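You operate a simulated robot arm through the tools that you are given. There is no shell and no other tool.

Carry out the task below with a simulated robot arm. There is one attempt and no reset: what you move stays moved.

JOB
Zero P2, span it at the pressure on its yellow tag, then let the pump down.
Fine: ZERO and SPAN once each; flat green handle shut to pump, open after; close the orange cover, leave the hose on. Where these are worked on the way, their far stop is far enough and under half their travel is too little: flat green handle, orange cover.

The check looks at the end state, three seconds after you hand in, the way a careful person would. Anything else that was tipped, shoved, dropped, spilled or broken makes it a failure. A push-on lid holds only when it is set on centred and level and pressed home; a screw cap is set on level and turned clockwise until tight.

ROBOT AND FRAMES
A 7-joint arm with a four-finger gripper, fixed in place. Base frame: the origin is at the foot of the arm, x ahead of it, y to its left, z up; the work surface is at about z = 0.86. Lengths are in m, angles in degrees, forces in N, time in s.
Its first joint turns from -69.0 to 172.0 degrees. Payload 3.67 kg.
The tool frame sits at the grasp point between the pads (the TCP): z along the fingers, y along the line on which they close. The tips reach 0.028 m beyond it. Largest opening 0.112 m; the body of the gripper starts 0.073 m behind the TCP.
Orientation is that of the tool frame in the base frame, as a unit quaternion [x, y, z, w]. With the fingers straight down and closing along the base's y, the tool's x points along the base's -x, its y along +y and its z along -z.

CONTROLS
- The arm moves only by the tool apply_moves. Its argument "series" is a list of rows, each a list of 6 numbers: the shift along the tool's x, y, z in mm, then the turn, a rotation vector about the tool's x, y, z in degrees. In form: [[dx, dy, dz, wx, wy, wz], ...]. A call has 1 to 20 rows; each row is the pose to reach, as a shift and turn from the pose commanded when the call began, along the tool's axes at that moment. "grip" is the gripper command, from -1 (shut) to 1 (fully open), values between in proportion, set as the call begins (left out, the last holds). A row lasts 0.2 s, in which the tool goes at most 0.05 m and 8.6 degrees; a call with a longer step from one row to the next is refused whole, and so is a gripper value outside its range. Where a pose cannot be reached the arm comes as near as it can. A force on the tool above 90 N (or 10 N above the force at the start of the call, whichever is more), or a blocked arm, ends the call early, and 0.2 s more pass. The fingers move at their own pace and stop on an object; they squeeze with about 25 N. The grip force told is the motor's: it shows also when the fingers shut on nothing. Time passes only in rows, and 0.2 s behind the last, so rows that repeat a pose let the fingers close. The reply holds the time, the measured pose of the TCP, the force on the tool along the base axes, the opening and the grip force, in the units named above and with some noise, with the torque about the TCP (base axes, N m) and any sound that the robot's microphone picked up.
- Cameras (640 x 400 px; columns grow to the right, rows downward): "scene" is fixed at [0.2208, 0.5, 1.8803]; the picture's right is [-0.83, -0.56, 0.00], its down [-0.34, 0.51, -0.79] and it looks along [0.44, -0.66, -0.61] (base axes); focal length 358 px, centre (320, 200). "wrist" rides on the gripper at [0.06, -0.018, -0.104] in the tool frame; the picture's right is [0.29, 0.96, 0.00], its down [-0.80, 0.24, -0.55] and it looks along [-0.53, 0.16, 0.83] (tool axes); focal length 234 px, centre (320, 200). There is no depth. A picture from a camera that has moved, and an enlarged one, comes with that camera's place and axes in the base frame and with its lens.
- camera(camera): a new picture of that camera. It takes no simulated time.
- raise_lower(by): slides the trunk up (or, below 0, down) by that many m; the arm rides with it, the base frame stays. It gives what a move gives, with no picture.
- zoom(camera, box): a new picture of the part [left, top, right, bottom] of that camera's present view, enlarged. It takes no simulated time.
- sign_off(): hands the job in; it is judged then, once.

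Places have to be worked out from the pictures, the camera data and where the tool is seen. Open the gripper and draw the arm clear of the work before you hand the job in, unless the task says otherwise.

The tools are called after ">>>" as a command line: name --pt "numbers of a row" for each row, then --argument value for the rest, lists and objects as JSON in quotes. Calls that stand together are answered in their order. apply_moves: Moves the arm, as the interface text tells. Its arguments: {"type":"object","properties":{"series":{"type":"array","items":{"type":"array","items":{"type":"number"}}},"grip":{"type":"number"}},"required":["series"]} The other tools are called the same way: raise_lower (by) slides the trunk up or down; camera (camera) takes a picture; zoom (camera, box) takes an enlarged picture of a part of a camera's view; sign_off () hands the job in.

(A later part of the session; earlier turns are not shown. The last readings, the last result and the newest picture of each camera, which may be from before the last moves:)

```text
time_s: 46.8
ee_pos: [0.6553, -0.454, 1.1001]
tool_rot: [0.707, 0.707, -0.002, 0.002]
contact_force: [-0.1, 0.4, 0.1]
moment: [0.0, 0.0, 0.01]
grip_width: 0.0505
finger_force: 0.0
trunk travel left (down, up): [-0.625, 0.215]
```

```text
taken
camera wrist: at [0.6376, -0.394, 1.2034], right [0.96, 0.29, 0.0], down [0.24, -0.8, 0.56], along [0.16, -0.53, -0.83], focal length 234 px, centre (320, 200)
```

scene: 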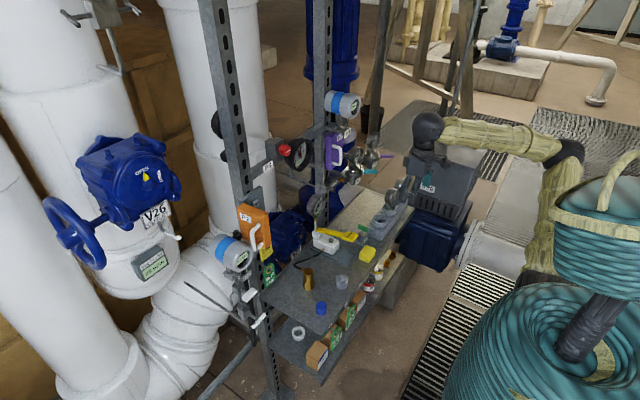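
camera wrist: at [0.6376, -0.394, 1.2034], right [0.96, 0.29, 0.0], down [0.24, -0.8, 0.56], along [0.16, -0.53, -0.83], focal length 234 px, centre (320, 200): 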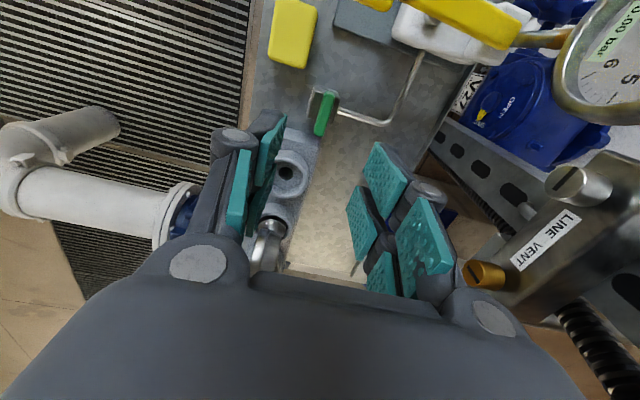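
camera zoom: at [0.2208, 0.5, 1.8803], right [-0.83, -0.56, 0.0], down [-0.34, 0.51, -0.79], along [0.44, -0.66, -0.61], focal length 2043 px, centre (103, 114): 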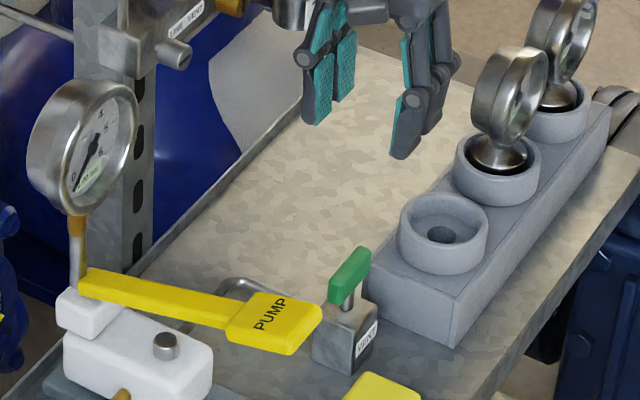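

The green handle now lies across its pipe (shut), pump gauge still 0.00. I shift over to the pump lever, rotating the gripper back to close along y.

>>> apply_moves --pt "35 0 -20 0 0 -5" --pt "75 0 -40 0 0 -12" --pt "113 0 -40 0 0 -20" --pt "113 0 -40 0 0 -28" --pt "113 0 -40 0 0 -36" --pt "113 0 -40 0 0 -44" --pt "113 0 -40 0 0 -52" --pt "113 0 -40 0 0 -60" --pt "113 0 -40 0 0 -68" --pt "113 0 -40 0 0 -76" --pt "113 0 -40 0 0 -84" --pt "113 0 -40 0 0 -90" --pt "113 0 -40 0 0 -90" --grip 0.5

>>> camera --camera "wrist"

>>> zoom --camera "scene" --box '[290, 170, 410, 260]'

```text
time_s: 49.6
ee_pos: [0.6555, -0.3418, 1.139]
tool_rot: [-0.001, 1.0, -0.002, 0.0]
contact_force: [0.4, 0.2, -0.4]
moment: [0.02, 0.03, -0.02]
grip_width: 0.0839
finger_force: 0.0
trunk travel left (down, up): [-0.625, 0.215]
```

```text
taken
camera wrist: at [0.5967, -0.3592, 1.2431], right [-0.29, 0.96, 0.0], down [0.8, 0.24, 0.55], along [0.53, 0.16, -0.83], focal length 234 px, centre (320, 200)
```

wrist: 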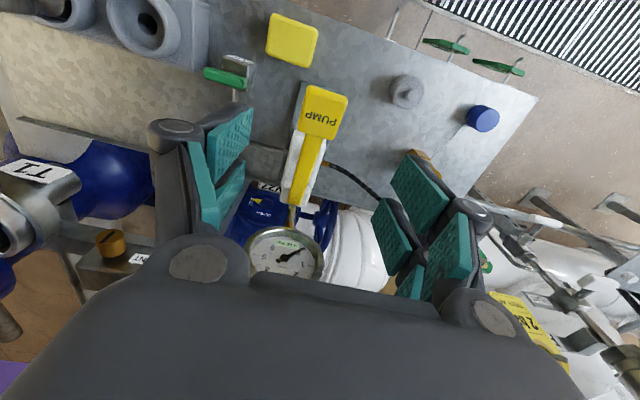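

```text
4.44 times, centred on (350, 215) of scene
camera zoom: at [0.2208, 0.5, 1.8803], right [-0.83, -0.56, 0.0], down [-0.34, 0.51, -0.79], along [0.44, -0.66, -0.61], focal length 1589 px, centre (187, 133)
```

zoom: 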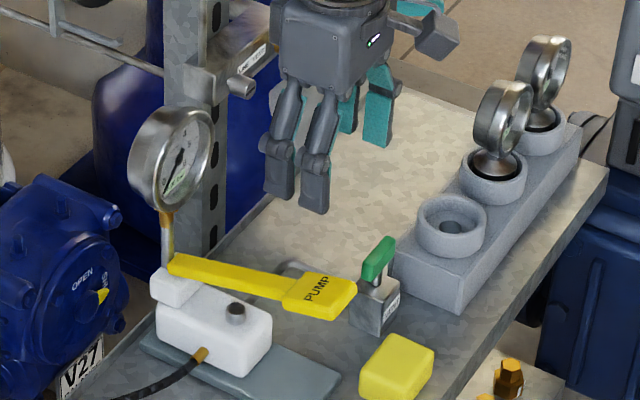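

The pump gauge is visible in this view and the PUMP pad is right below at [0.650, -0.342, 0.993]. I lower the open fingers around the pad and then close.

>>> apply_moves --pt "3 0 45 0 0 0" --pt "5 0 90 0 0 0" --pt "5 0 125 0 0 0" --pt "5 0 143 0 0 0" --pt "5 0 143 0 0 0"

>>> camera --camera "wrist"

>>> zoom --camera "scene" --box '[290, 170, 410, 260]'

```text
time_s: 50.8
ee_pos: [0.6526, -0.3424, 0.9963]
tool_rot: [-0.001, 1.0, -0.001, 0.001]
contact_force: [-0.8, 0.2, -0.9]
moment: [-0.01, -0.01, 0.01]
grip_width: 0.0837
finger_force: 0.1
trunk travel left (down, up): [-0.625, 0.215]
```

```text
taken
camera wrist: at [0.5916, -0.3601, 1.1], right [-0.29, 0.96, 0.0], down [0.8, 0.24, 0.55], along [0.53, 0.16, -0.83], focal length 234 px, centre (320, 200)
```

wrist: 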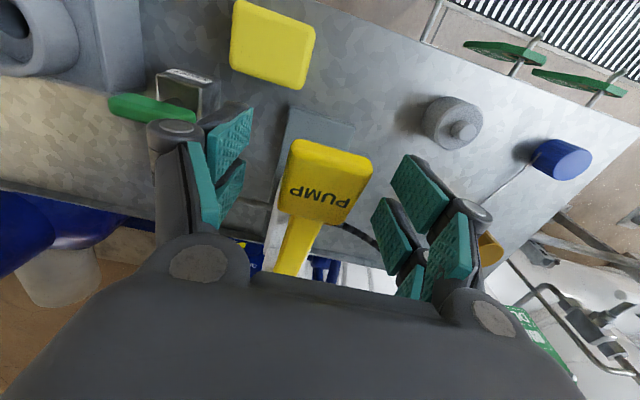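

```text
4.44 times, centred on (350, 215) of scene
camera zoom: at [0.2208, 0.5, 1.8803], right [-0.83, -0.56, 0.0], down [-0.34, 0.51, -0.79], along [0.44, -0.66, -0.61], focal length 1589 px, centre (187, 133)
```

zoom: 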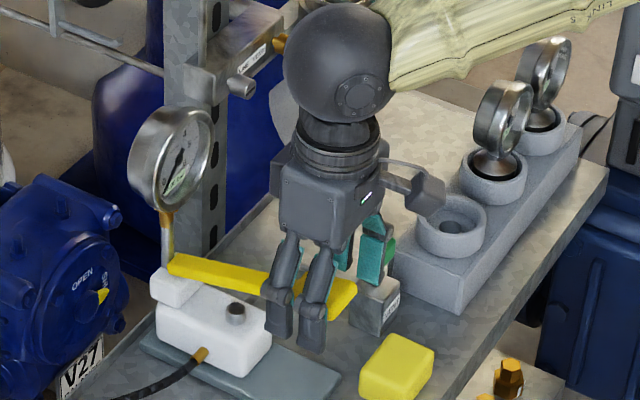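

The pad sits between the fingers. I close on it.

>>> apply_moves --pt "0 0 0 0 0 0" --pt "0 0 0 0 0 0" --pt "0 0 0 0 0 0" --grip -1

>>> zoom --camera "scene" --box '[290, 170, 410, 260]'

>>> zoom --camera "scene" --box '[300, 180, 348, 230]'

```text
time_s: 51.6
ee_pos: [0.651, -0.3395, 0.9962]
tool_rot: [-0.001, 1.0, -0.002, -0.001]
contact_force: [-1.1, 14.5, -3.5]
moment: [0.39, 0.21, 0.18]
grip_width: 0.0428
finger_force: 45.1
trunk travel left (down, up): [-0.625, 0.215]
```

```text
4.44 times, centred on (350, 215) of scene
camera zoom: at [0.2208, 0.5, 1.8803], right [-0.83, -0.56, 0.0], down [-0.34, 0.51, -0.79], along [0.44, -0.66, -0.61], focal length 1589 px, centre (187, 133)
```

zoom: 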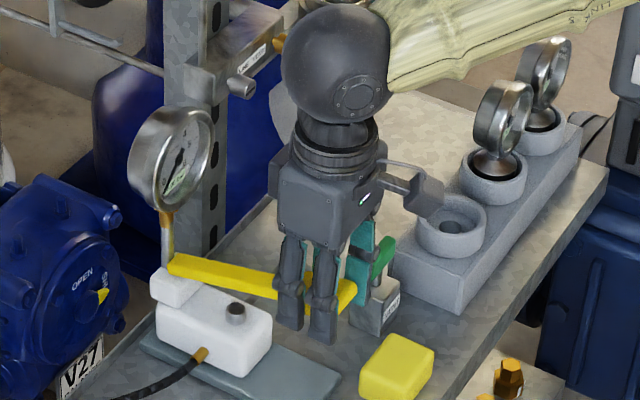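

```text
8.00 times, centred on (324, 205) of scene
camera zoom: at [0.2208, 0.5, 1.8803], right [-0.83, -0.56, 0.0], down [-0.34, 0.51, -0.79], along [0.44, -0.66, -0.61], focal length 2860 px, centre (288, 160)
```

zoom: 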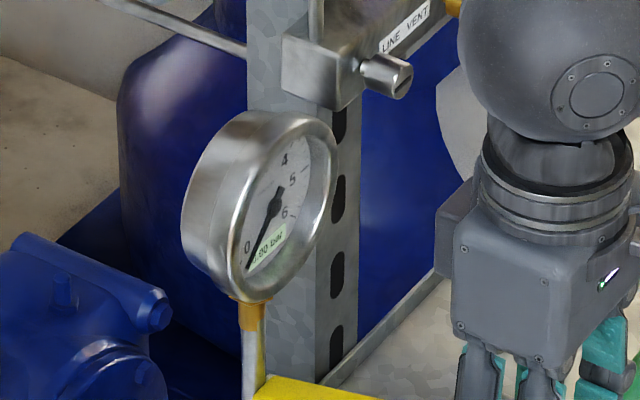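

Pad gripped (43 mm). The lever slopes up about 14° from its root at [0.789, -0.342, 0.959]; I press it down 30 mm and check force and gauge.

>>> apply_moves --pt "1 0 8 0 0 0" --pt "2 0 16 0 0 0" --pt "3 0 24 0 0 0" --pt "4 0 30 0 0 0" --pt "4 0 30 0 0 0"

>>> zoom --camera "scene" --box '[300, 180, 380, 255]'

>>> zoom --camera "scene" --box '[220, 235, 268, 285]'

```text
time_s: 52.8
ee_pos: [0.6476, -0.3404, 0.9669]
tool_rot: [-0.001, 1.0, -0.001, 0.0]
contact_force: [12.5, 13.4, 14.0]
moment: [0.23, -1.48, -0.38]
grip_width: 0.043
finger_force: 45.4
trunk travel left (down, up): [-0.625, 0.215]
```

```text
5.33 times, centred on (340, 218) of scene
camera zoom: at [0.2208, 0.5, 1.8803], right [-0.83, -0.56, 0.0], down [-0.34, 0.51, -0.79], along [0.44, -0.66, -0.61], focal length 1907 px, centre (213, 107)
```

zoom: 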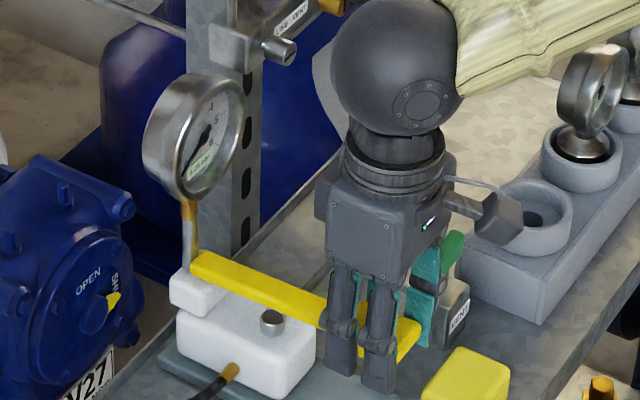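

```text
8.00 times, centred on (244, 260) of scene
camera zoom: at [0.2208, 0.5, 1.8803], right [-0.83, -0.56, 0.0], down [-0.34, 0.51, -0.79], along [0.44, -0.66, -0.61], focal length 2860 px, centre (928, -280)
```

zoom: 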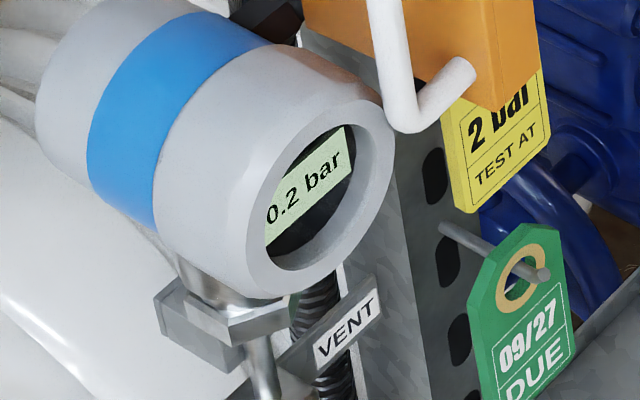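

P2 responds (0.2 bar), so the circuit is sealed. I read the pump gauge closely.

>>> zoom --camera "scene" --box '[318, 190, 342, 210]'

```text
16.00 times, centred on (330, 200) of scene
camera zoom: at [0.2208, 0.5, 1.8803], right [-0.83, -0.56, 0.0], down [-0.34, 0.51, -0.79], along [0.44, -0.66, -0.61], focal length 5721 px, centre (160, 200)
```

zoom: 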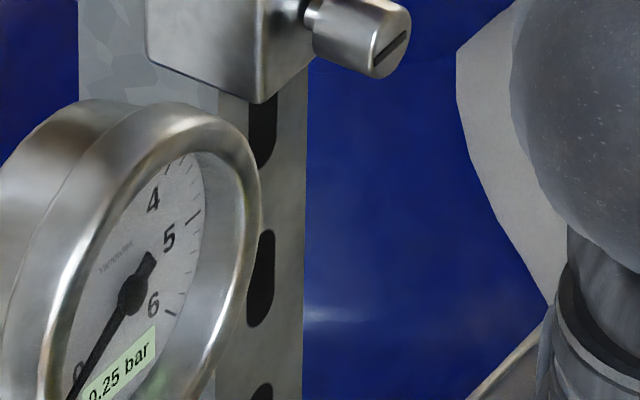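

Gauge shows 0.25 bar for this stroke. I push further down to find the end of the stroke.

>>> apply_moves --pt "0 0 6 0 0 0" --pt "-1 0 12 0 0 0" --pt "-1 0 18 0 0 0" --pt "-1 0 18 0 0 0"

>>> zoom --camera "scene" --box '[300, 180, 380, 255]'

>>> zoom --camera "scene" --box '[312, 190, 336, 216]'

```text
time_s: 53.8
ee_pos: [0.6451, -0.3407, 0.9502]
tool_rot: [0.0, 1.0, -0.002, 0.001]
contact_force: [-1.3, 5.5, 37.1]
moment: [0.15, -0.01, -0.71]
grip_width: 0.0427
finger_force: 44.8
trunk travel left (down, up): [-0.625, 0.215]
```

```text
5.33 times, centred on (340, 218) of scene
camera zoom: at [0.2208, 0.5, 1.8803], right [-0.83, -0.56, 0.0], down [-0.34, 0.51, -0.79], along [0.44, -0.66, -0.61], focal length 1907 px, centre (213, 107)
```

zoom: 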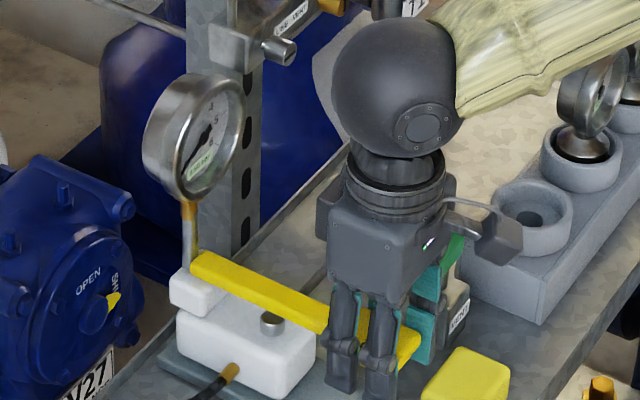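

```text
15.38 times, centred on (324, 203) of scene
camera zoom: at [0.2208, 0.5, 1.8803], right [-0.83, -0.56, 0.0], down [-0.34, 0.51, -0.79], along [0.44, -0.66, -0.61], focal length 5501 px, centre (258, 154)
```

zoom: 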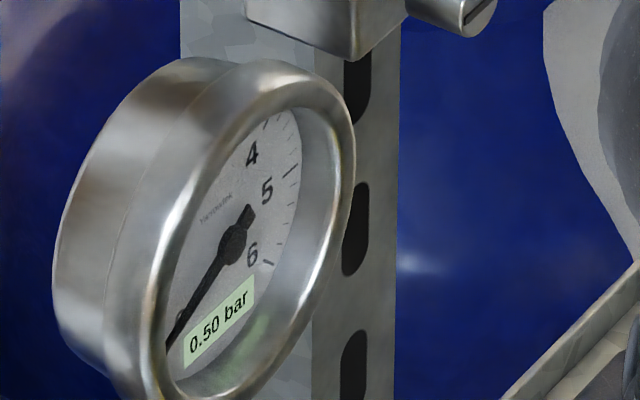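

One stroke from z ≈ 0.996 to 0.950 gave 0.50 bar (now near its stop). I lift the lever back up and check the pressure holds.

>>> apply_moves --pt "0 0 -8 0 0 0" --pt "1 0 -16 0 0 0" --pt "1 0 -24 0 0 0" --pt "0 0 -32 0 0 0" --pt "-2 0 -40 0 0 0" --pt "-4 0 -48 0 0 0" --pt "-4 0 -48 0 0 0"

>>> zoom --camera "scene" --box '[312, 190, 336, 216]'

>>> zoom --camera "scene" --box '[300, 180, 380, 255]'

>>> zoom --camera "scene" --box '[220, 235, 268, 285]'

```text
time_s: 55.4
ee_pos: [0.6519, -0.3405, 0.9948]
tool_rot: [-0.001, 1.0, -0.002, -0.001]
contact_force: [-15.4, 26.5, -43.6]
moment: [0.12, 0.88, 0.15]
grip_width: 0.0433
finger_force: 45.0
trunk travel left (down, up): [-0.625, 0.215]
```

```text
15.38 times, centred on (324, 203) of scene
camera zoom: at [0.2208, 0.5, 1.8803], right [-0.83, -0.56, 0.0], down [-0.34, 0.51, -0.79], along [0.44, -0.66, -0.61], focal length 5501 px, centre (258, 154)
```

zoom: 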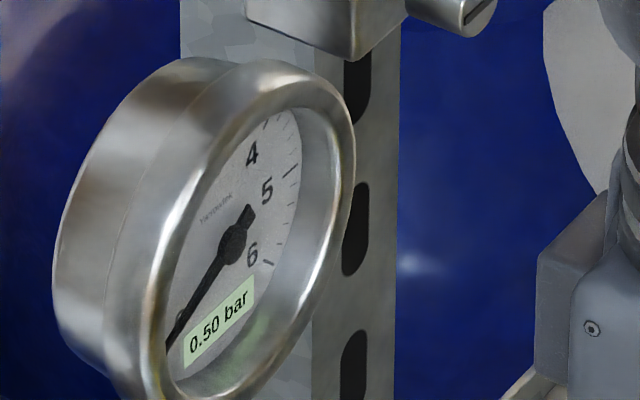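

```text
5.33 times, centred on (340, 218) of scene
camera zoom: at [0.2208, 0.5, 1.8803], right [-0.83, -0.56, 0.0], down [-0.34, 0.51, -0.79], along [0.44, -0.66, -0.61], focal length 1907 px, centre (213, 107)
```

zoom: 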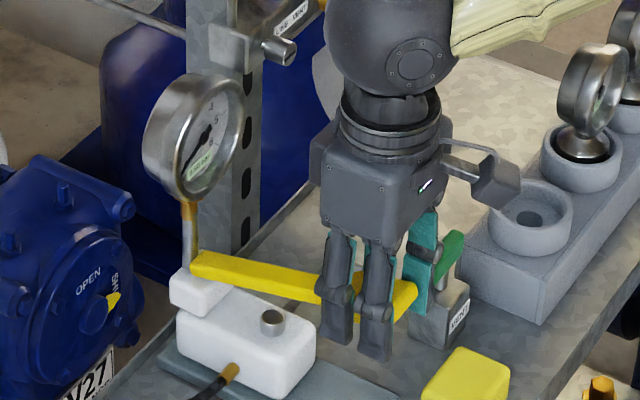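

```text
8.00 times, centred on (244, 260) of scene
camera zoom: at [0.2208, 0.5, 1.8803], right [-0.83, -0.56, 0.0], down [-0.34, 0.51, -0.79], along [0.44, -0.66, -0.61], focal length 2860 px, centre (928, -280)
```

zoom: 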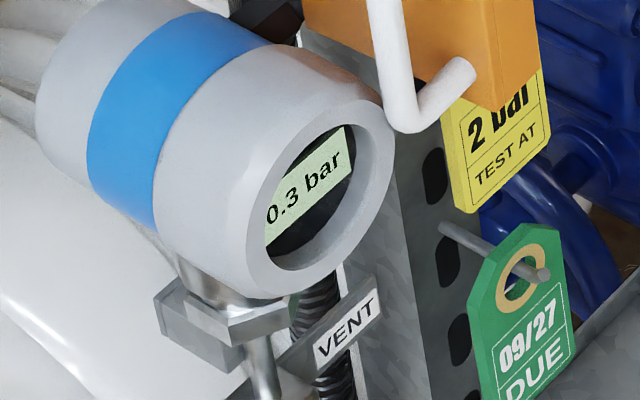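

Pressure holds at 0.50 bar. I do the second full stroke, down and up.

>>> apply_moves --pt "2 0 9 0 0 0" --pt "4 0 18 0 0 0" --pt "5 0 27 0 0 0" --pt "5 0 36 0 0 0" --pt "4 0 44 0 0 0" --pt "4 0 48 0 0 0" --pt "4 0 48 0 0 0" --pt "4 0 40 0 0 0" --pt "5 0 31 0 0 0" --pt "5 0 22 0 0 0" --pt "3 0 13 0 0 0" --pt "1 0 5 0 0 0" --pt "0 0 2 0 0 0" --pt "0 0 2 0 0 0"

>>> zoom --camera "scene" --box '[312, 190, 336, 216]'

>>> zoom --camera "scene" --box '[220, 235, 268, 285]'

```text
time_s: 58.4
ee_pos: [0.6509, -0.3406, 0.9936]
tool_rot: [-0.001, 1.0, -0.002, -0.001]
contact_force: [-19.9, 25.3, -42.6]
moment: [0.1, 0.84, 0.23]
grip_width: 0.0432
finger_force: 44.8
trunk travel left (down, up): [-0.625, 0.215]
```

```text
15.38 times, centred on (324, 203) of scene
camera zoom: at [0.2208, 0.5, 1.8803], right [-0.83, -0.56, 0.0], down [-0.34, 0.51, -0.79], along [0.44, -0.66, -0.61], focal length 5501 px, centre (258, 154)
```

zoom: 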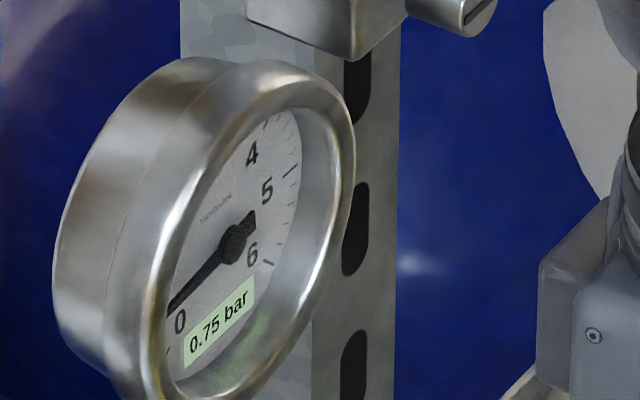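

```text
8.00 times, centred on (244, 260) of scene
camera zoom: at [0.2208, 0.5, 1.8803], right [-0.83, -0.56, 0.0], down [-0.34, 0.51, -0.79], along [0.44, -0.66, -0.61], focal length 2860 px, centre (928, -280)
```

zoom: 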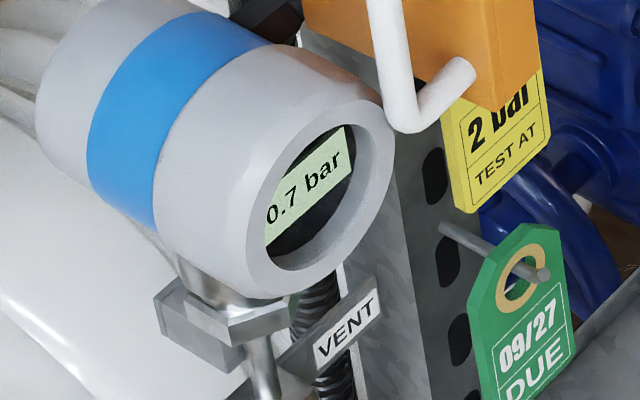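

Gauge 0.75 bar and P2 0.7, so P2 seems to lag a bit. I wait 1.5 s without moving and re-read both.

>>> apply_moves --pt "0 0 2 0 0 0" --pt "0 0 3 0 0 0" --pt "0 0 3 0 0 0" --pt "0 0 3 0 0 0" --pt "0 0 3 0 0 0" --pt "0 0 3 0 0 0" --pt "0 0 3 0 0 0"

>>> zoom --camera "scene" --box '[312, 190, 336, 216]'

>>> zoom --camera "scene" --box '[220, 235, 268, 285]'

>>> zoom --camera "scene" --box '[300, 180, 380, 255]'

```text
time_s: 60.0
ee_pos: [0.6517, -0.3407, 0.9928]
tool_rot: [-0.001, 1.0, -0.002, 0.001]
contact_force: [-21.1, 16.4, -15.8]
moment: [0.26, -0.01, 0.17]
grip_width: 0.0429
finger_force: 44.9
trunk travel left (down, up): [-0.625, 0.215]
```

```text
15.38 times, centred on (324, 203) of scene
camera zoom: at [0.2208, 0.5, 1.8803], right [-0.83, -0.56, 0.0], down [-0.34, 0.51, -0.79], along [0.44, -0.66, -0.61], focal length 5501 px, centre (258, 154)
```

zoom: 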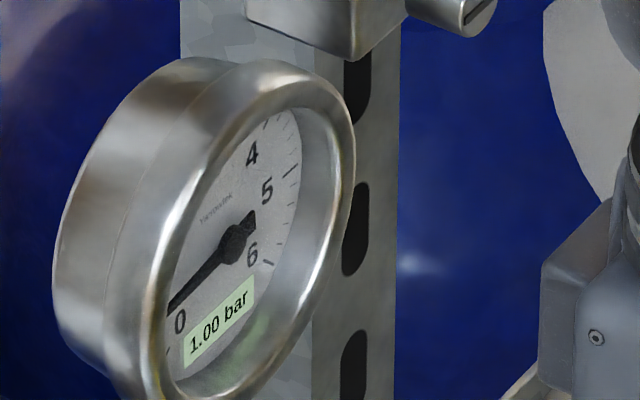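

```text
8.00 times, centred on (244, 260) of scene
camera zoom: at [0.2208, 0.5, 1.8803], right [-0.83, -0.56, 0.0], down [-0.34, 0.51, -0.79], along [0.44, -0.66, -0.61], focal length 2860 px, centre (928, -280)
```

zoom: 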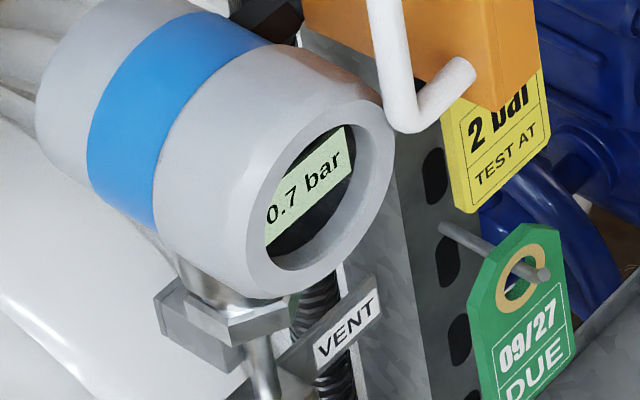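

```text
5.33 times, centred on (340, 218) of scene
camera zoom: at [0.2208, 0.5, 1.8803], right [-0.83, -0.56, 0.0], down [-0.34, 0.51, -0.79], along [0.44, -0.66, -0.61], focal length 1907 px, centre (213, 107)
```

zoom: 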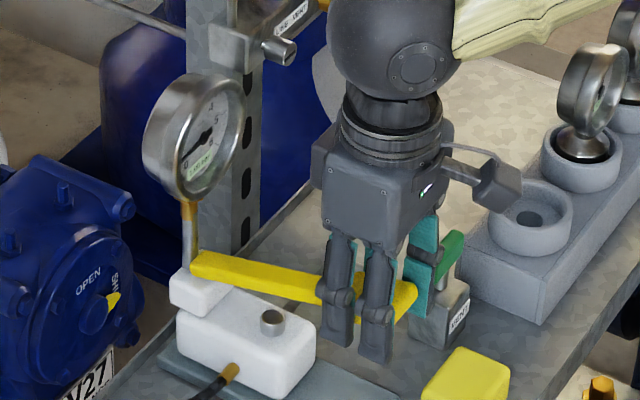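

The gauge now settled at 1.00 bar after two strokes (readouts lag), so 0.5 bar per full stroke; P2 reads 0.7, a span error. Third stroke, then wait.

>>> apply_moves --pt "2 0 8 0 0 0" --pt "4 0 17 0 0 0" --pt "5 0 26 0 0 0" --pt "5 0 35 0 0 0" --pt "4 0 43 0 0 0" --pt "4 0 45 0 0 0" --pt "4 0 45 0 0 0" --pt "4 0 37 0 0 0" --pt "5 0 28 0 0 0" --pt "5 0 19 0 0 0" --pt "3 0 10 0 0 0" --pt "1 0 2 0 0 0" --pt "0 0 -1 0 0 0" --pt "0 0 -1 0 0 0" --pt "0 0 -1 0 0 0" --pt "0 0 -1 0 0 0" --pt "0 0 -1 0 0 0" --pt "0 0 -1 0 0 0" --pt "0 0 -1 0 0 0" --pt "0 0 0 0 0 0"

>>> zoom --camera "scene" --box '[312, 190, 336, 216]'

>>> zoom --camera "scene" --box '[220, 235, 268, 285]'

```text
time_s: 64.2
ee_pos: [0.6512, -0.3409, 0.9909]
tool_rot: [0.0, 1.0, -0.002, 0.001]
contact_force: [-21.2, 23.4, -36.2]
moment: [0.16, 0.86, 0.41]
grip_width: 0.0428
finger_force: 45.5
trunk travel left (down, up): [-0.625, 0.215]
```

```text
15.38 times, centred on (324, 203) of scene
camera zoom: at [0.2208, 0.5, 1.8803], right [-0.83, -0.56, 0.0], down [-0.34, 0.51, -0.79], along [0.44, -0.66, -0.61], focal length 5501 px, centre (258, 154)
```

zoom: 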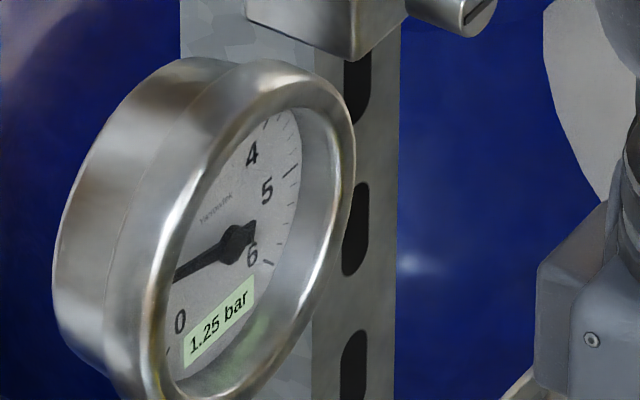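

```text
8.00 times, centred on (244, 260) of scene
camera zoom: at [0.2208, 0.5, 1.8803], right [-0.83, -0.56, 0.0], down [-0.34, 0.51, -0.79], along [0.44, -0.66, -0.61], focal length 2860 px, centre (928, -280)
```

zoom: 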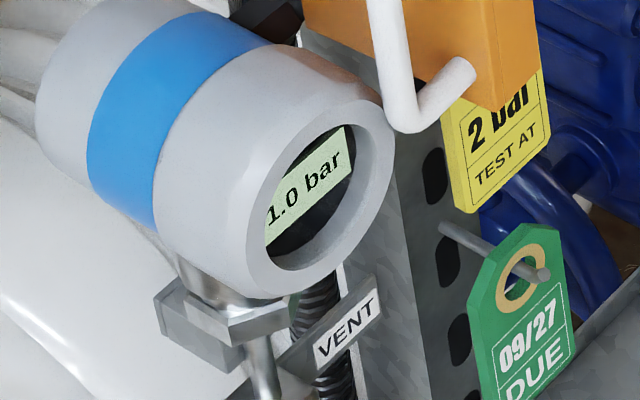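

Gauge reads 1.25 so far, P2 1.0. As before, I relax the lever slightly and wait to see where it settles.

>>> apply_moves --pt "0 0 2 0 0 0" --pt "0 0 4 0 0 0" --pt "0 0 4 0 0 0" --pt "0 0 4 0 0 0" --pt "0 0 4 0 0 0" --pt "0 0 4 0 0 0" --pt "0 0 4 0 0 0"

>>> zoom --camera "scene" --box '[312, 190, 336, 216]'

>>> camera --camera "wrist"

```text
time_s: 65.8
ee_pos: [0.6525, -0.3406, 0.9894]
tool_rot: [-0.001, 1.0, -0.002, 0.001]
contact_force: [0.1, 5.7, 13.4]
moment: [0.12, -1.45, -0.04]
grip_width: 0.0425
finger_force: 45.3
trunk travel left (down, up): [-0.625, 0.215]
```

```text
15.38 times, centred on (324, 203) of scene
camera zoom: at [0.2208, 0.5, 1.8803], right [-0.83, -0.56, 0.0], down [-0.34, 0.51, -0.79], along [0.44, -0.66, -0.61], focal length 5501 px, centre (258, 154)
```

zoom: 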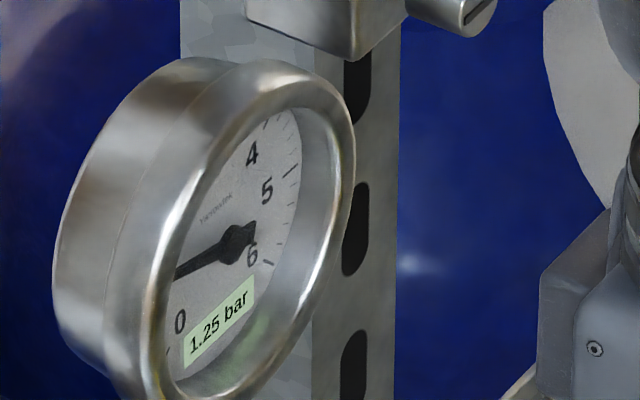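

```text
taken
camera wrist: at [0.5923, -0.3582, 1.0932], right [-0.29, 0.96, 0.0], down [0.79, 0.24, 0.56], along [0.53, 0.16, -0.83], focal length 234 px, centre (320, 200)
```

wrist: 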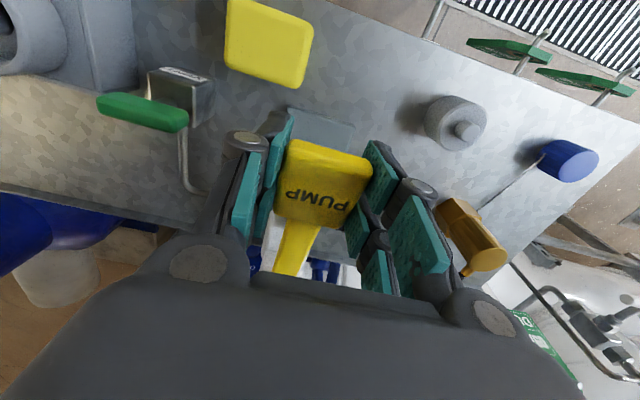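

The label appears to truncate in 0.25 steps (needle and P2 agree with ≈1.49 bar). I make the fourth down-stroke only part way and then creep up to 2.00.

>>> apply_moves --pt "2 0 7 0 0 0" --pt "3 0 14 0 0 0" --pt "4 0 21 0 0 0" --pt "4 0 28 0 0 0" --pt "4 0 33 0 0 0" --pt "4 0 33 0 0 0" --pt "4 0 33 0 0 0" --pt "4 0 33 0 0 0"

>>> zoom --camera "scene" --box '[312, 190, 336, 216]'

>>> zoom --camera "scene" --box '[220, 235, 268, 285]'

```text
time_s: 67.6
ee_pos: [0.6472, -0.3393, 0.9548]
tool_rot: [-0.001, 1.0, -0.003, 0.001]
contact_force: [4.6, 11.2, 12.4]
moment: [0.1, -0.96, -0.96]
grip_width: 0.0428
finger_force: 44.8
trunk travel left (down, up): [-0.625, 0.215]
```

```text
15.38 times, centred on (324, 203) of scene
camera zoom: at [0.2208, 0.5, 1.8803], right [-0.83, -0.56, 0.0], down [-0.34, 0.51, -0.79], along [0.44, -0.66, -0.61], focal length 5501 px, centre (258, 154)
```

zoom: 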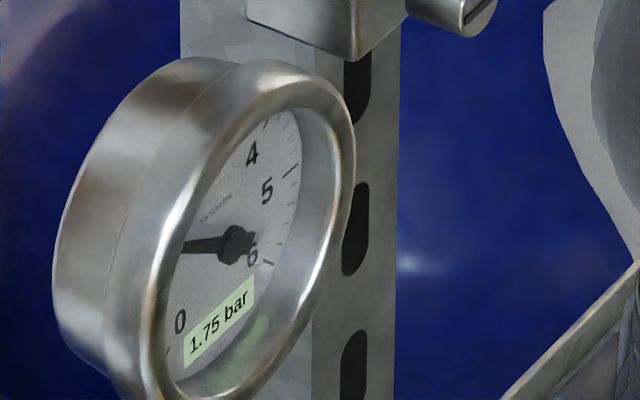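

```text
8.00 times, centred on (244, 260) of scene
camera zoom: at [0.2208, 0.5, 1.8803], right [-0.83, -0.56, 0.0], down [-0.34, 0.51, -0.79], along [0.44, -0.66, -0.61], focal length 2860 px, centre (928, -280)
```

zoom: 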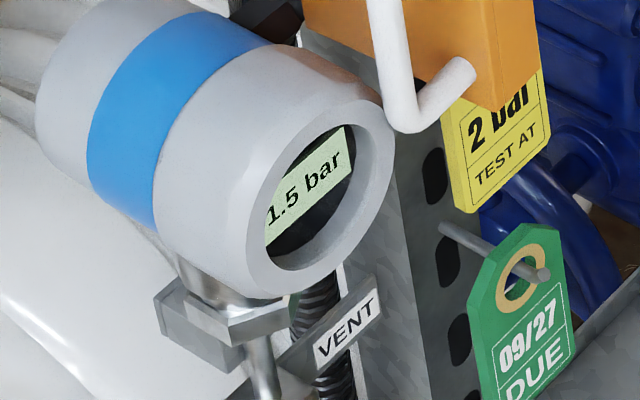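

Gauge label 1.75, P2 1.5. I wait another second to let any lag settle and re-read before adding more.

>>> apply_moves --pt "0 0 0 0 0 0" --pt "0 0 0 0 0 0" --pt "0 0 0 0 0 0" --pt "0 0 0 0 0 0" --pt "0 0 0 0 0 0"

>>> zoom --camera "scene" --box '[316, 193, 332, 210]'

>>> zoom --camera "scene" --box '[236, 250, 252, 266]'

```text
time_s: 68.8
ee_pos: [0.648, -0.3409, 0.9551]
tool_rot: [-0.001, 1.0, -0.001, 0.001]
contact_force: [3.5, 14.5, 7.4]
moment: [0.08, -0.21, -0.73]
grip_width: 0.0425
finger_force: 44.3
trunk travel left (down, up): [-0.625, 0.215]
```

```text
16.00 times, centred on (324, 202) of scene
camera zoom: at [0.2208, 0.5, 1.8803], right [-0.83, -0.56, 0.0], down [-0.34, 0.51, -0.79], along [0.44, -0.66, -0.61], focal length 5721 px, centre (256, 176)
```

zoom: 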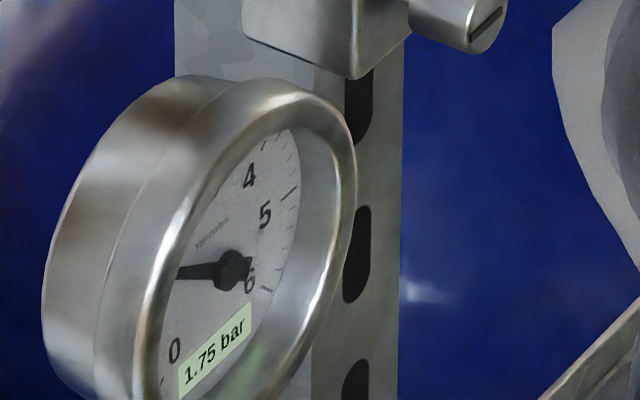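

```text
16.00 times, centred on (244, 258) of scene
camera zoom: at [0.2208, 0.5, 1.8803], right [-0.83, -0.56, 0.0], down [-0.34, 0.51, -0.79], along [0.44, -0.66, -0.61], focal length 5721 px, centre (1536, -728)
```

zoom: 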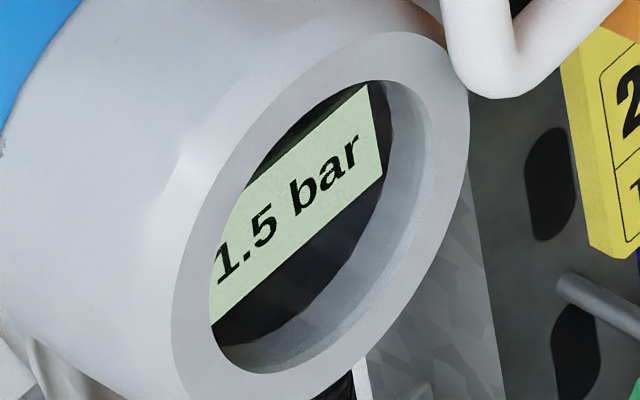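

Steady at label 1.75. I creep down 3 mm more.

>>> apply_moves --pt "0 0 1.5 0 0 0" --pt "0 0 3 0 0 0" --pt "0 0 3 0 0 0" --pt "0 0 3 0 0 0" --pt "0 0 3 0 0 0"

>>> zoom --camera "scene" --box '[316, 193, 332, 210]'

>>> zoom --camera "scene" --box '[236, 250, 252, 266]'

```text
time_s: 70.0
ee_pos: [0.6468, -0.3415, 0.9528]
tool_rot: [-0.001, 1.0, -0.002, 0.001]
contact_force: [3.2, 11.1, 17.7]
moment: [-0.01, -0.76, -0.77]
grip_width: 0.0427
finger_force: 45.3
trunk travel left (down, up): [-0.625, 0.215]
```

```text
16.00 times, centred on (324, 202) of scene
camera zoom: at [0.2208, 0.5, 1.8803], right [-0.83, -0.56, 0.0], down [-0.34, 0.51, -0.79], along [0.44, -0.66, -0.61], focal length 5721 px, centre (256, 176)
```

zoom: 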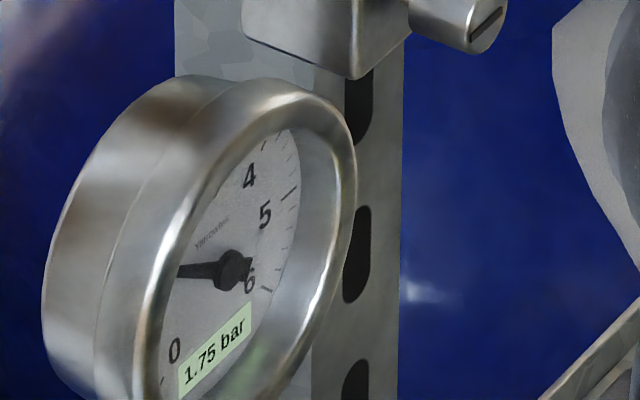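

```text
16.00 times, centred on (244, 258) of scene
camera zoom: at [0.2208, 0.5, 1.8803], right [-0.83, -0.56, 0.0], down [-0.34, 0.51, -0.79], along [0.44, -0.66, -0.61], focal length 5721 px, centre (1536, -728)
```

zoom: 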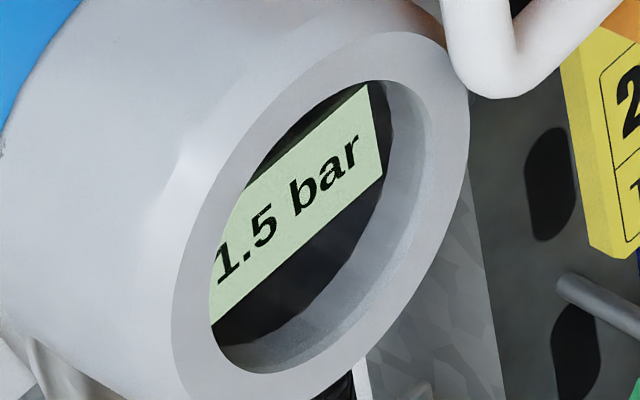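

Slight needle movement only. I push to the bottom stop, then lift back up for a further part-stroke.

>>> apply_moves --pt "0 0 2 0 0 0" --pt "0 0 3.5 0 0 0" --pt "0 0 3.5 0 0 0" --pt "0 0 3.5 0 0 0"

>>> zoom --camera "scene" --box '[316, 193, 332, 210]'

>>> zoom --camera "scene" --box '[236, 250, 252, 266]'

```text
time_s: 71.0
ee_pos: [0.6482, -0.3399, 0.9509]
tool_rot: [-0.002, 1.0, -0.003, 0.001]
contact_force: [6.7, 5.9, 37.4]
moment: [0.11, -0.11, -0.72]
grip_width: 0.0429
finger_force: 45.7
trunk travel left (down, up): [-0.625, 0.215]
```

```text
16.00 times, centred on (324, 202) of scene
camera zoom: at [0.2208, 0.5, 1.8803], right [-0.83, -0.56, 0.0], down [-0.34, 0.51, -0.79], along [0.44, -0.66, -0.61], focal length 5721 px, centre (256, 176)
```

zoom: 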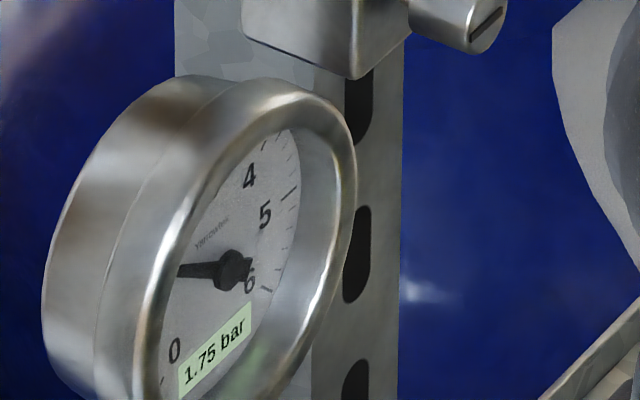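

```text
16.00 times, centred on (244, 258) of scene
camera zoom: at [0.2208, 0.5, 1.8803], right [-0.83, -0.56, 0.0], down [-0.34, 0.51, -0.79], along [0.44, -0.66, -0.61], focal length 5721 px, centre (1536, -728)
```

zoom: 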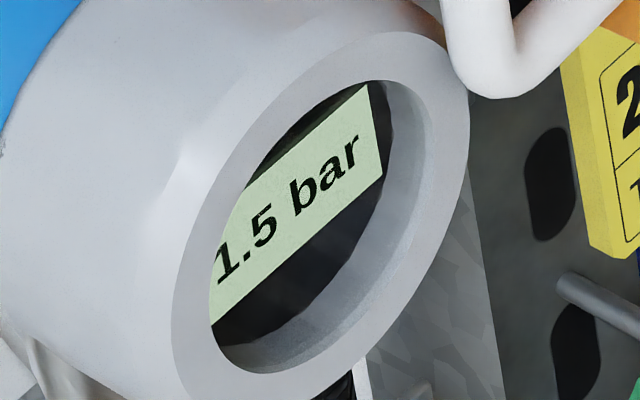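

At the bottom stop the label is still 1.75. I lift the lever, release it, and rise to read the gauge face-on with the wrist camera.

>>> apply_moves --pt "0 0 -8 0 0 0" --pt "1 0 -16 0 0 0" --pt "1 0 -24 0 0 0" --pt "0 0 -32 0 0 0" --pt "-2 0 -39 0 0 0" --pt "-4 0 -43 0 0 0" --pt "-4 0 -43 0 0 0"

>>> apply_moves --pt "0 0 0 0 0 0" --pt "0 0 0 0 0 0" --pt "0 0 -40 0 0 0" --pt "0 0 -85 0 0 0" --pt "0 0 -130 0 0 0" --pt "0 0 -148 0 0 0" --pt "0 0 -148 0 0 0" --grip 0.5

>>> zoom --camera "wrist" --box '[235, 215, 335, 290]'

>>> zoom --camera "scene" --box '[300, 180, 380, 255]'

>>> zoom --camera "scene" --box '[236, 250, 252, 266]'

```text
time_s: 72.6
ee_pos: [0.6502, -0.3402, 0.9886]
tool_rot: [-0.001, 1.0, -0.001, -0.003]
contact_force: [-25.1, 25.0, -39.7]
moment: [-0.04, 0.95, 0.21]
grip_width: 0.0429
finger_force: 44.9
trunk travel left (down, up): [-0.625, 0.215]
```

```text
time_s: 74.2
ee_pos: [0.6502, -0.3415, 1.1386]
tool_rot: [-0.001, 1.0, -0.002, 0.002]
contact_force: [0.2, -0.3, -0.7]
moment: [-0.01, -0.02, -0.01]
grip_width: 0.0838
finger_force: 0.0
trunk travel left (down, up): [-0.625, 0.215]
```

```text
5.33 times, centred on (285, 252) of wrist
camera zoom: at [0.5919, -0.3592, 1.2427], right [-0.29, 0.96, 0.0], down [0.8, 0.24, 0.55], along [0.53, 0.16, -0.83], focal length 1249 px, centre (507, -80)
```

zoom: 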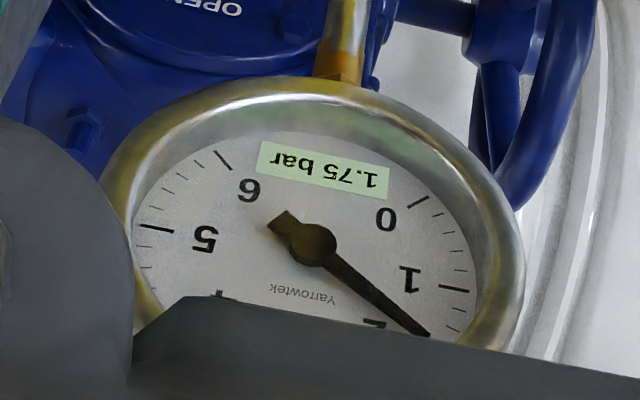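

```text
5.33 times, centred on (340, 218) of scene
camera zoom: at [0.2208, 0.5, 1.8803], right [-0.83, -0.56, 0.0], down [-0.34, 0.51, -0.79], along [0.44, -0.66, -0.61], focal length 1907 px, centre (213, 107)
```

zoom: 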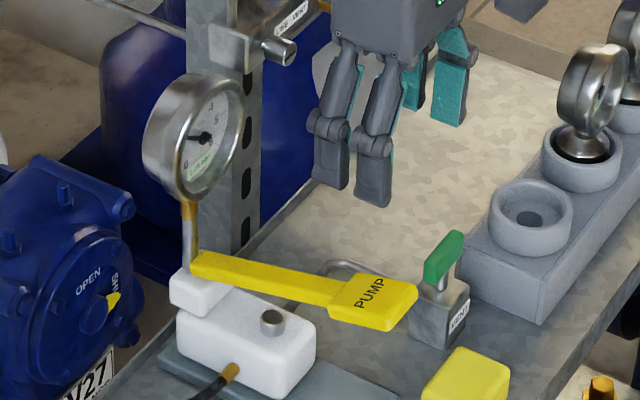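

```text
16.00 times, centred on (244, 258) of scene
camera zoom: at [0.2208, 0.5, 1.8803], right [-0.83, -0.56, 0.0], down [-0.34, 0.51, -0.79], along [0.44, -0.66, -0.61], focal length 5721 px, centre (1536, -728)
```

zoom: 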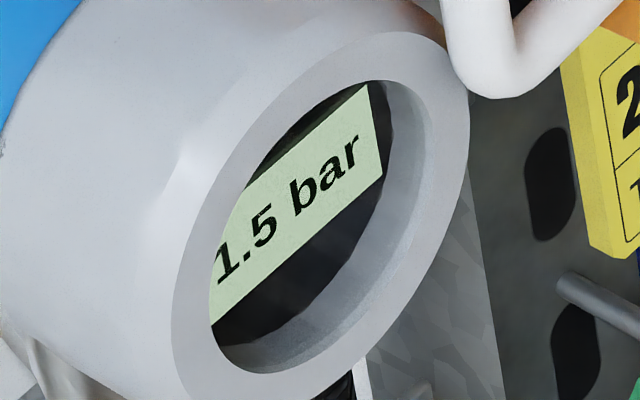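

The dial reads about 1.75 (needle between 1.6 and 1.8+), ticks every 0.2 bar. I tilt the wrist for an unobstructed view of the gauge face including the 2 mark.

>>> apply_moves --pt "-2 0 -4 0 -8 0" --pt "-4 -1 -8 0 -16 0" --pt "-6 -2 -12 0 -24 0" --pt "-8 -3 -16 0 -32 0" --pt "-10 -3 -18 0 -40 0" --pt "-10 -3 -18 0 -40 0" --grip 1

>>> camera --camera "wrist"

```text
time_s: 75.6
ee_pos: [0.661, -0.3435, 1.1566]
tool_rot: [-0.002, 0.939, 0.0, 0.343]
contact_force: [-0.4, 0.9, 0.3]
moment: [-0.01, 0.01, 0.0]
grip_width: 0.1119
finger_force: 0.1
trunk travel left (down, up): [-0.625, 0.215]
```

```text
taken
camera wrist: at [0.5499, -0.3616, 1.1979], right [-0.22, 0.96, -0.19], down [0.25, 0.24, 0.94], along [0.94, 0.16, -0.3], focal length 234 px, centre (320, 200)
```

wrist: 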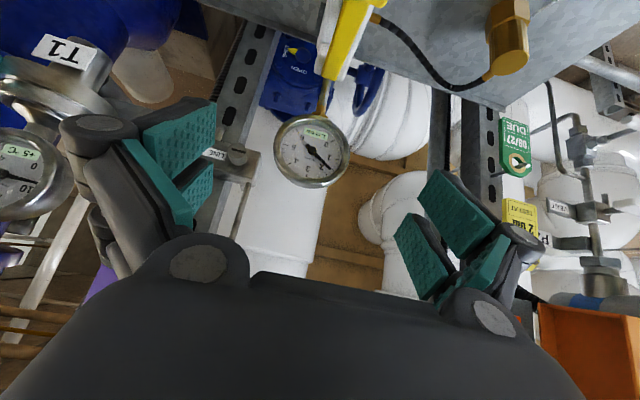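

>>> zoom --camera "wrist" --box '[270, 110, 355, 190]'

>>> zoom --camera "wrist" --box '[290, 125, 345, 180]'

```text
5.00 times, centred on (312, 150) of wrist
camera zoom: at [0.5499, -0.3616, 1.1979], right [-0.22, 0.96, -0.19], down [0.25, 0.24, 0.94], along [0.94, 0.16, -0.3], focal length 1171 px, centre (358, 450)
```

zoom: 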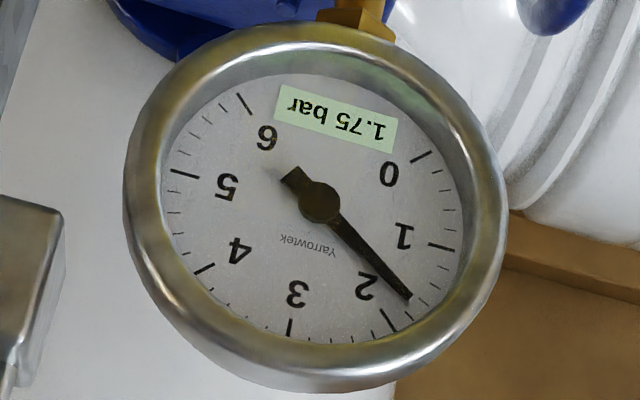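

```text
7.27 times, centred on (318, 152) of wrist
camera zoom: at [0.5499, -0.3616, 1.1979], right [-0.22, 0.96, -0.19], down [0.25, 0.24, 0.94], along [0.94, 0.16, -0.3], focal length 1703 px, centre (338, 546)
```

zoom: 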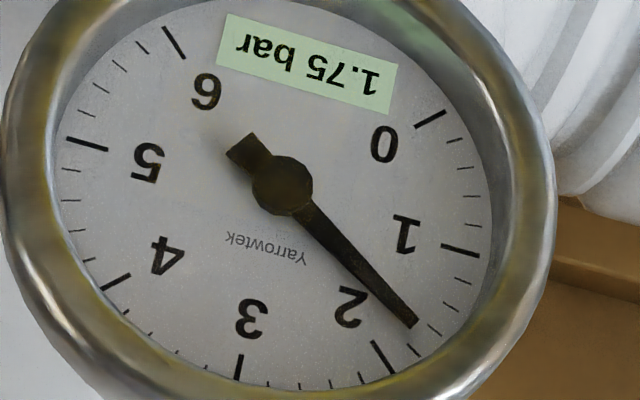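

Face-on with parallax corrected the needle reads about 1.78 bar, so I need about +0.22 bar. I go back to the lever, vertical, and grip the pad again.

>>> apply_moves --pt "12.5 0.5 12 0 8 0" --pt "25 1 24 0 16 0" --pt "38 2 36 0 24 0" --pt "50 3 49 0 32 0" --pt "62.8 3 60.8 0 40 0" --pt "62.8 3 60.8 0 40 0" --grip 0.5

>>> apply_moves --pt "0 0 30 0 0 0" --pt "0 0 60 0 0 0" --pt "0 0 76 0 0 0" --pt "0 0 76 0 0 0"

>>> camera --camera "wrist"

```text
time_s: 77.0
ee_pos: [0.6529, -0.34, 1.0705]
tool_rot: [-0.001, 1.0, -0.002, 0.0]
contact_force: [0.2, 0.5, 0.8]
moment: [-0.02, -0.04, -0.01]
grip_width: 0.084
finger_force: 0.1
trunk travel left (down, up): [-0.625, 0.215]
```

```text
time_s: 78.0
ee_pos: [0.6529, -0.3413, 0.9925]
tool_rot: [0.001, 1.0, -0.002, 0.0]
contact_force: [-0.5, 0.1, -0.3]
moment: [-0.01, -0.05, 0.0]
grip_width: 0.0839
finger_force: 0.0
trunk travel left (down, up): [-0.625, 0.215]
```

```text
taken
camera wrist: at [0.5938, -0.3591, 1.0978], right [-0.29, 0.96, 0.0], down [0.8, 0.24, 0.55], along [0.53, 0.16, -0.83], focal length 234 px, centre (320, 200)
```

wrist: 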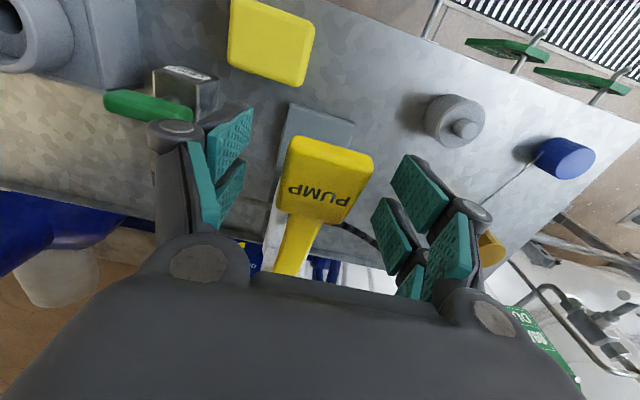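

The pad is between the fingers again. I grip it and press down 14 mm as a first small increment.

>>> apply_moves --pt "0 0 0 0 0 0" --pt "0 0 0 0 0 0" --pt "0 0 0 0 0 0" --grip -1

>>> apply_moves --pt "1 0 5 0 0 0" --pt "2 0 10 0 0 0" --pt "3 0 14 0 0 0" --pt "3 0 14 0 0 0"

>>> zoom --camera "scene" --box '[316, 193, 332, 210]'

>>> zoom --camera "scene" --box '[236, 250, 252, 266]'

```text
time_s: 78.8
ee_pos: [0.6527, -0.3394, 0.9944]
tool_rot: [-0.001, 1.0, -0.001, 0.0]
contact_force: [1.0, 9.0, -2.3]
moment: [0.31, 0.07, 0.23]
grip_width: 0.0431
finger_force: 45.1
trunk travel left (down, up): [-0.625, 0.215]
```

```text
time_s: 79.8
ee_pos: [0.6513, -0.3406, 0.9801]
tool_rot: [-0.001, 1.0, -0.001, 0.001]
contact_force: [14.4, 7.7, 11.6]
moment: [0.2, -1.61, 0.02]
grip_width: 0.043
finger_force: 44.9
trunk travel left (down, up): [-0.625, 0.215]
```

```text
16.00 times, centred on (324, 202) of scene
camera zoom: at [0.2208, 0.5, 1.8803], right [-0.83, -0.56, 0.0], down [-0.34, 0.51, -0.79], along [0.44, -0.66, -0.61], focal length 5721 px, centre (256, 176)
```

zoom: 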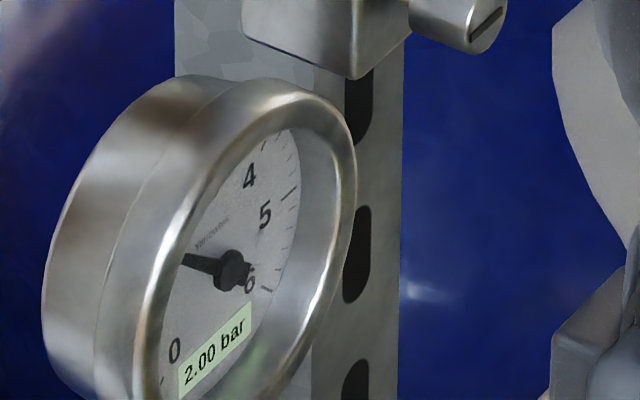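

```text
16.00 times, centred on (244, 258) of scene
camera zoom: at [0.2208, 0.5, 1.8803], right [-0.83, -0.56, 0.0], down [-0.34, 0.51, -0.79], along [0.44, -0.66, -0.61], focal length 5721 px, centre (1536, -728)
```

zoom: 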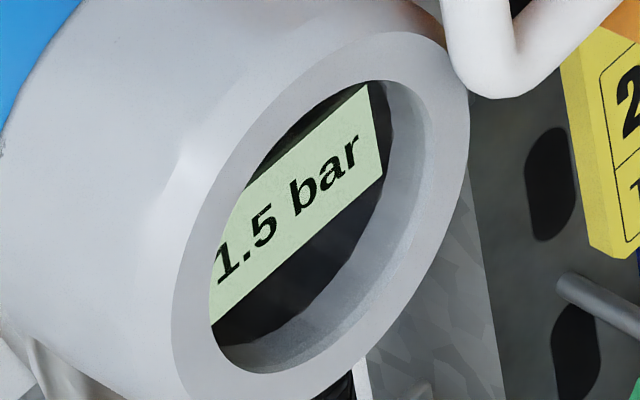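

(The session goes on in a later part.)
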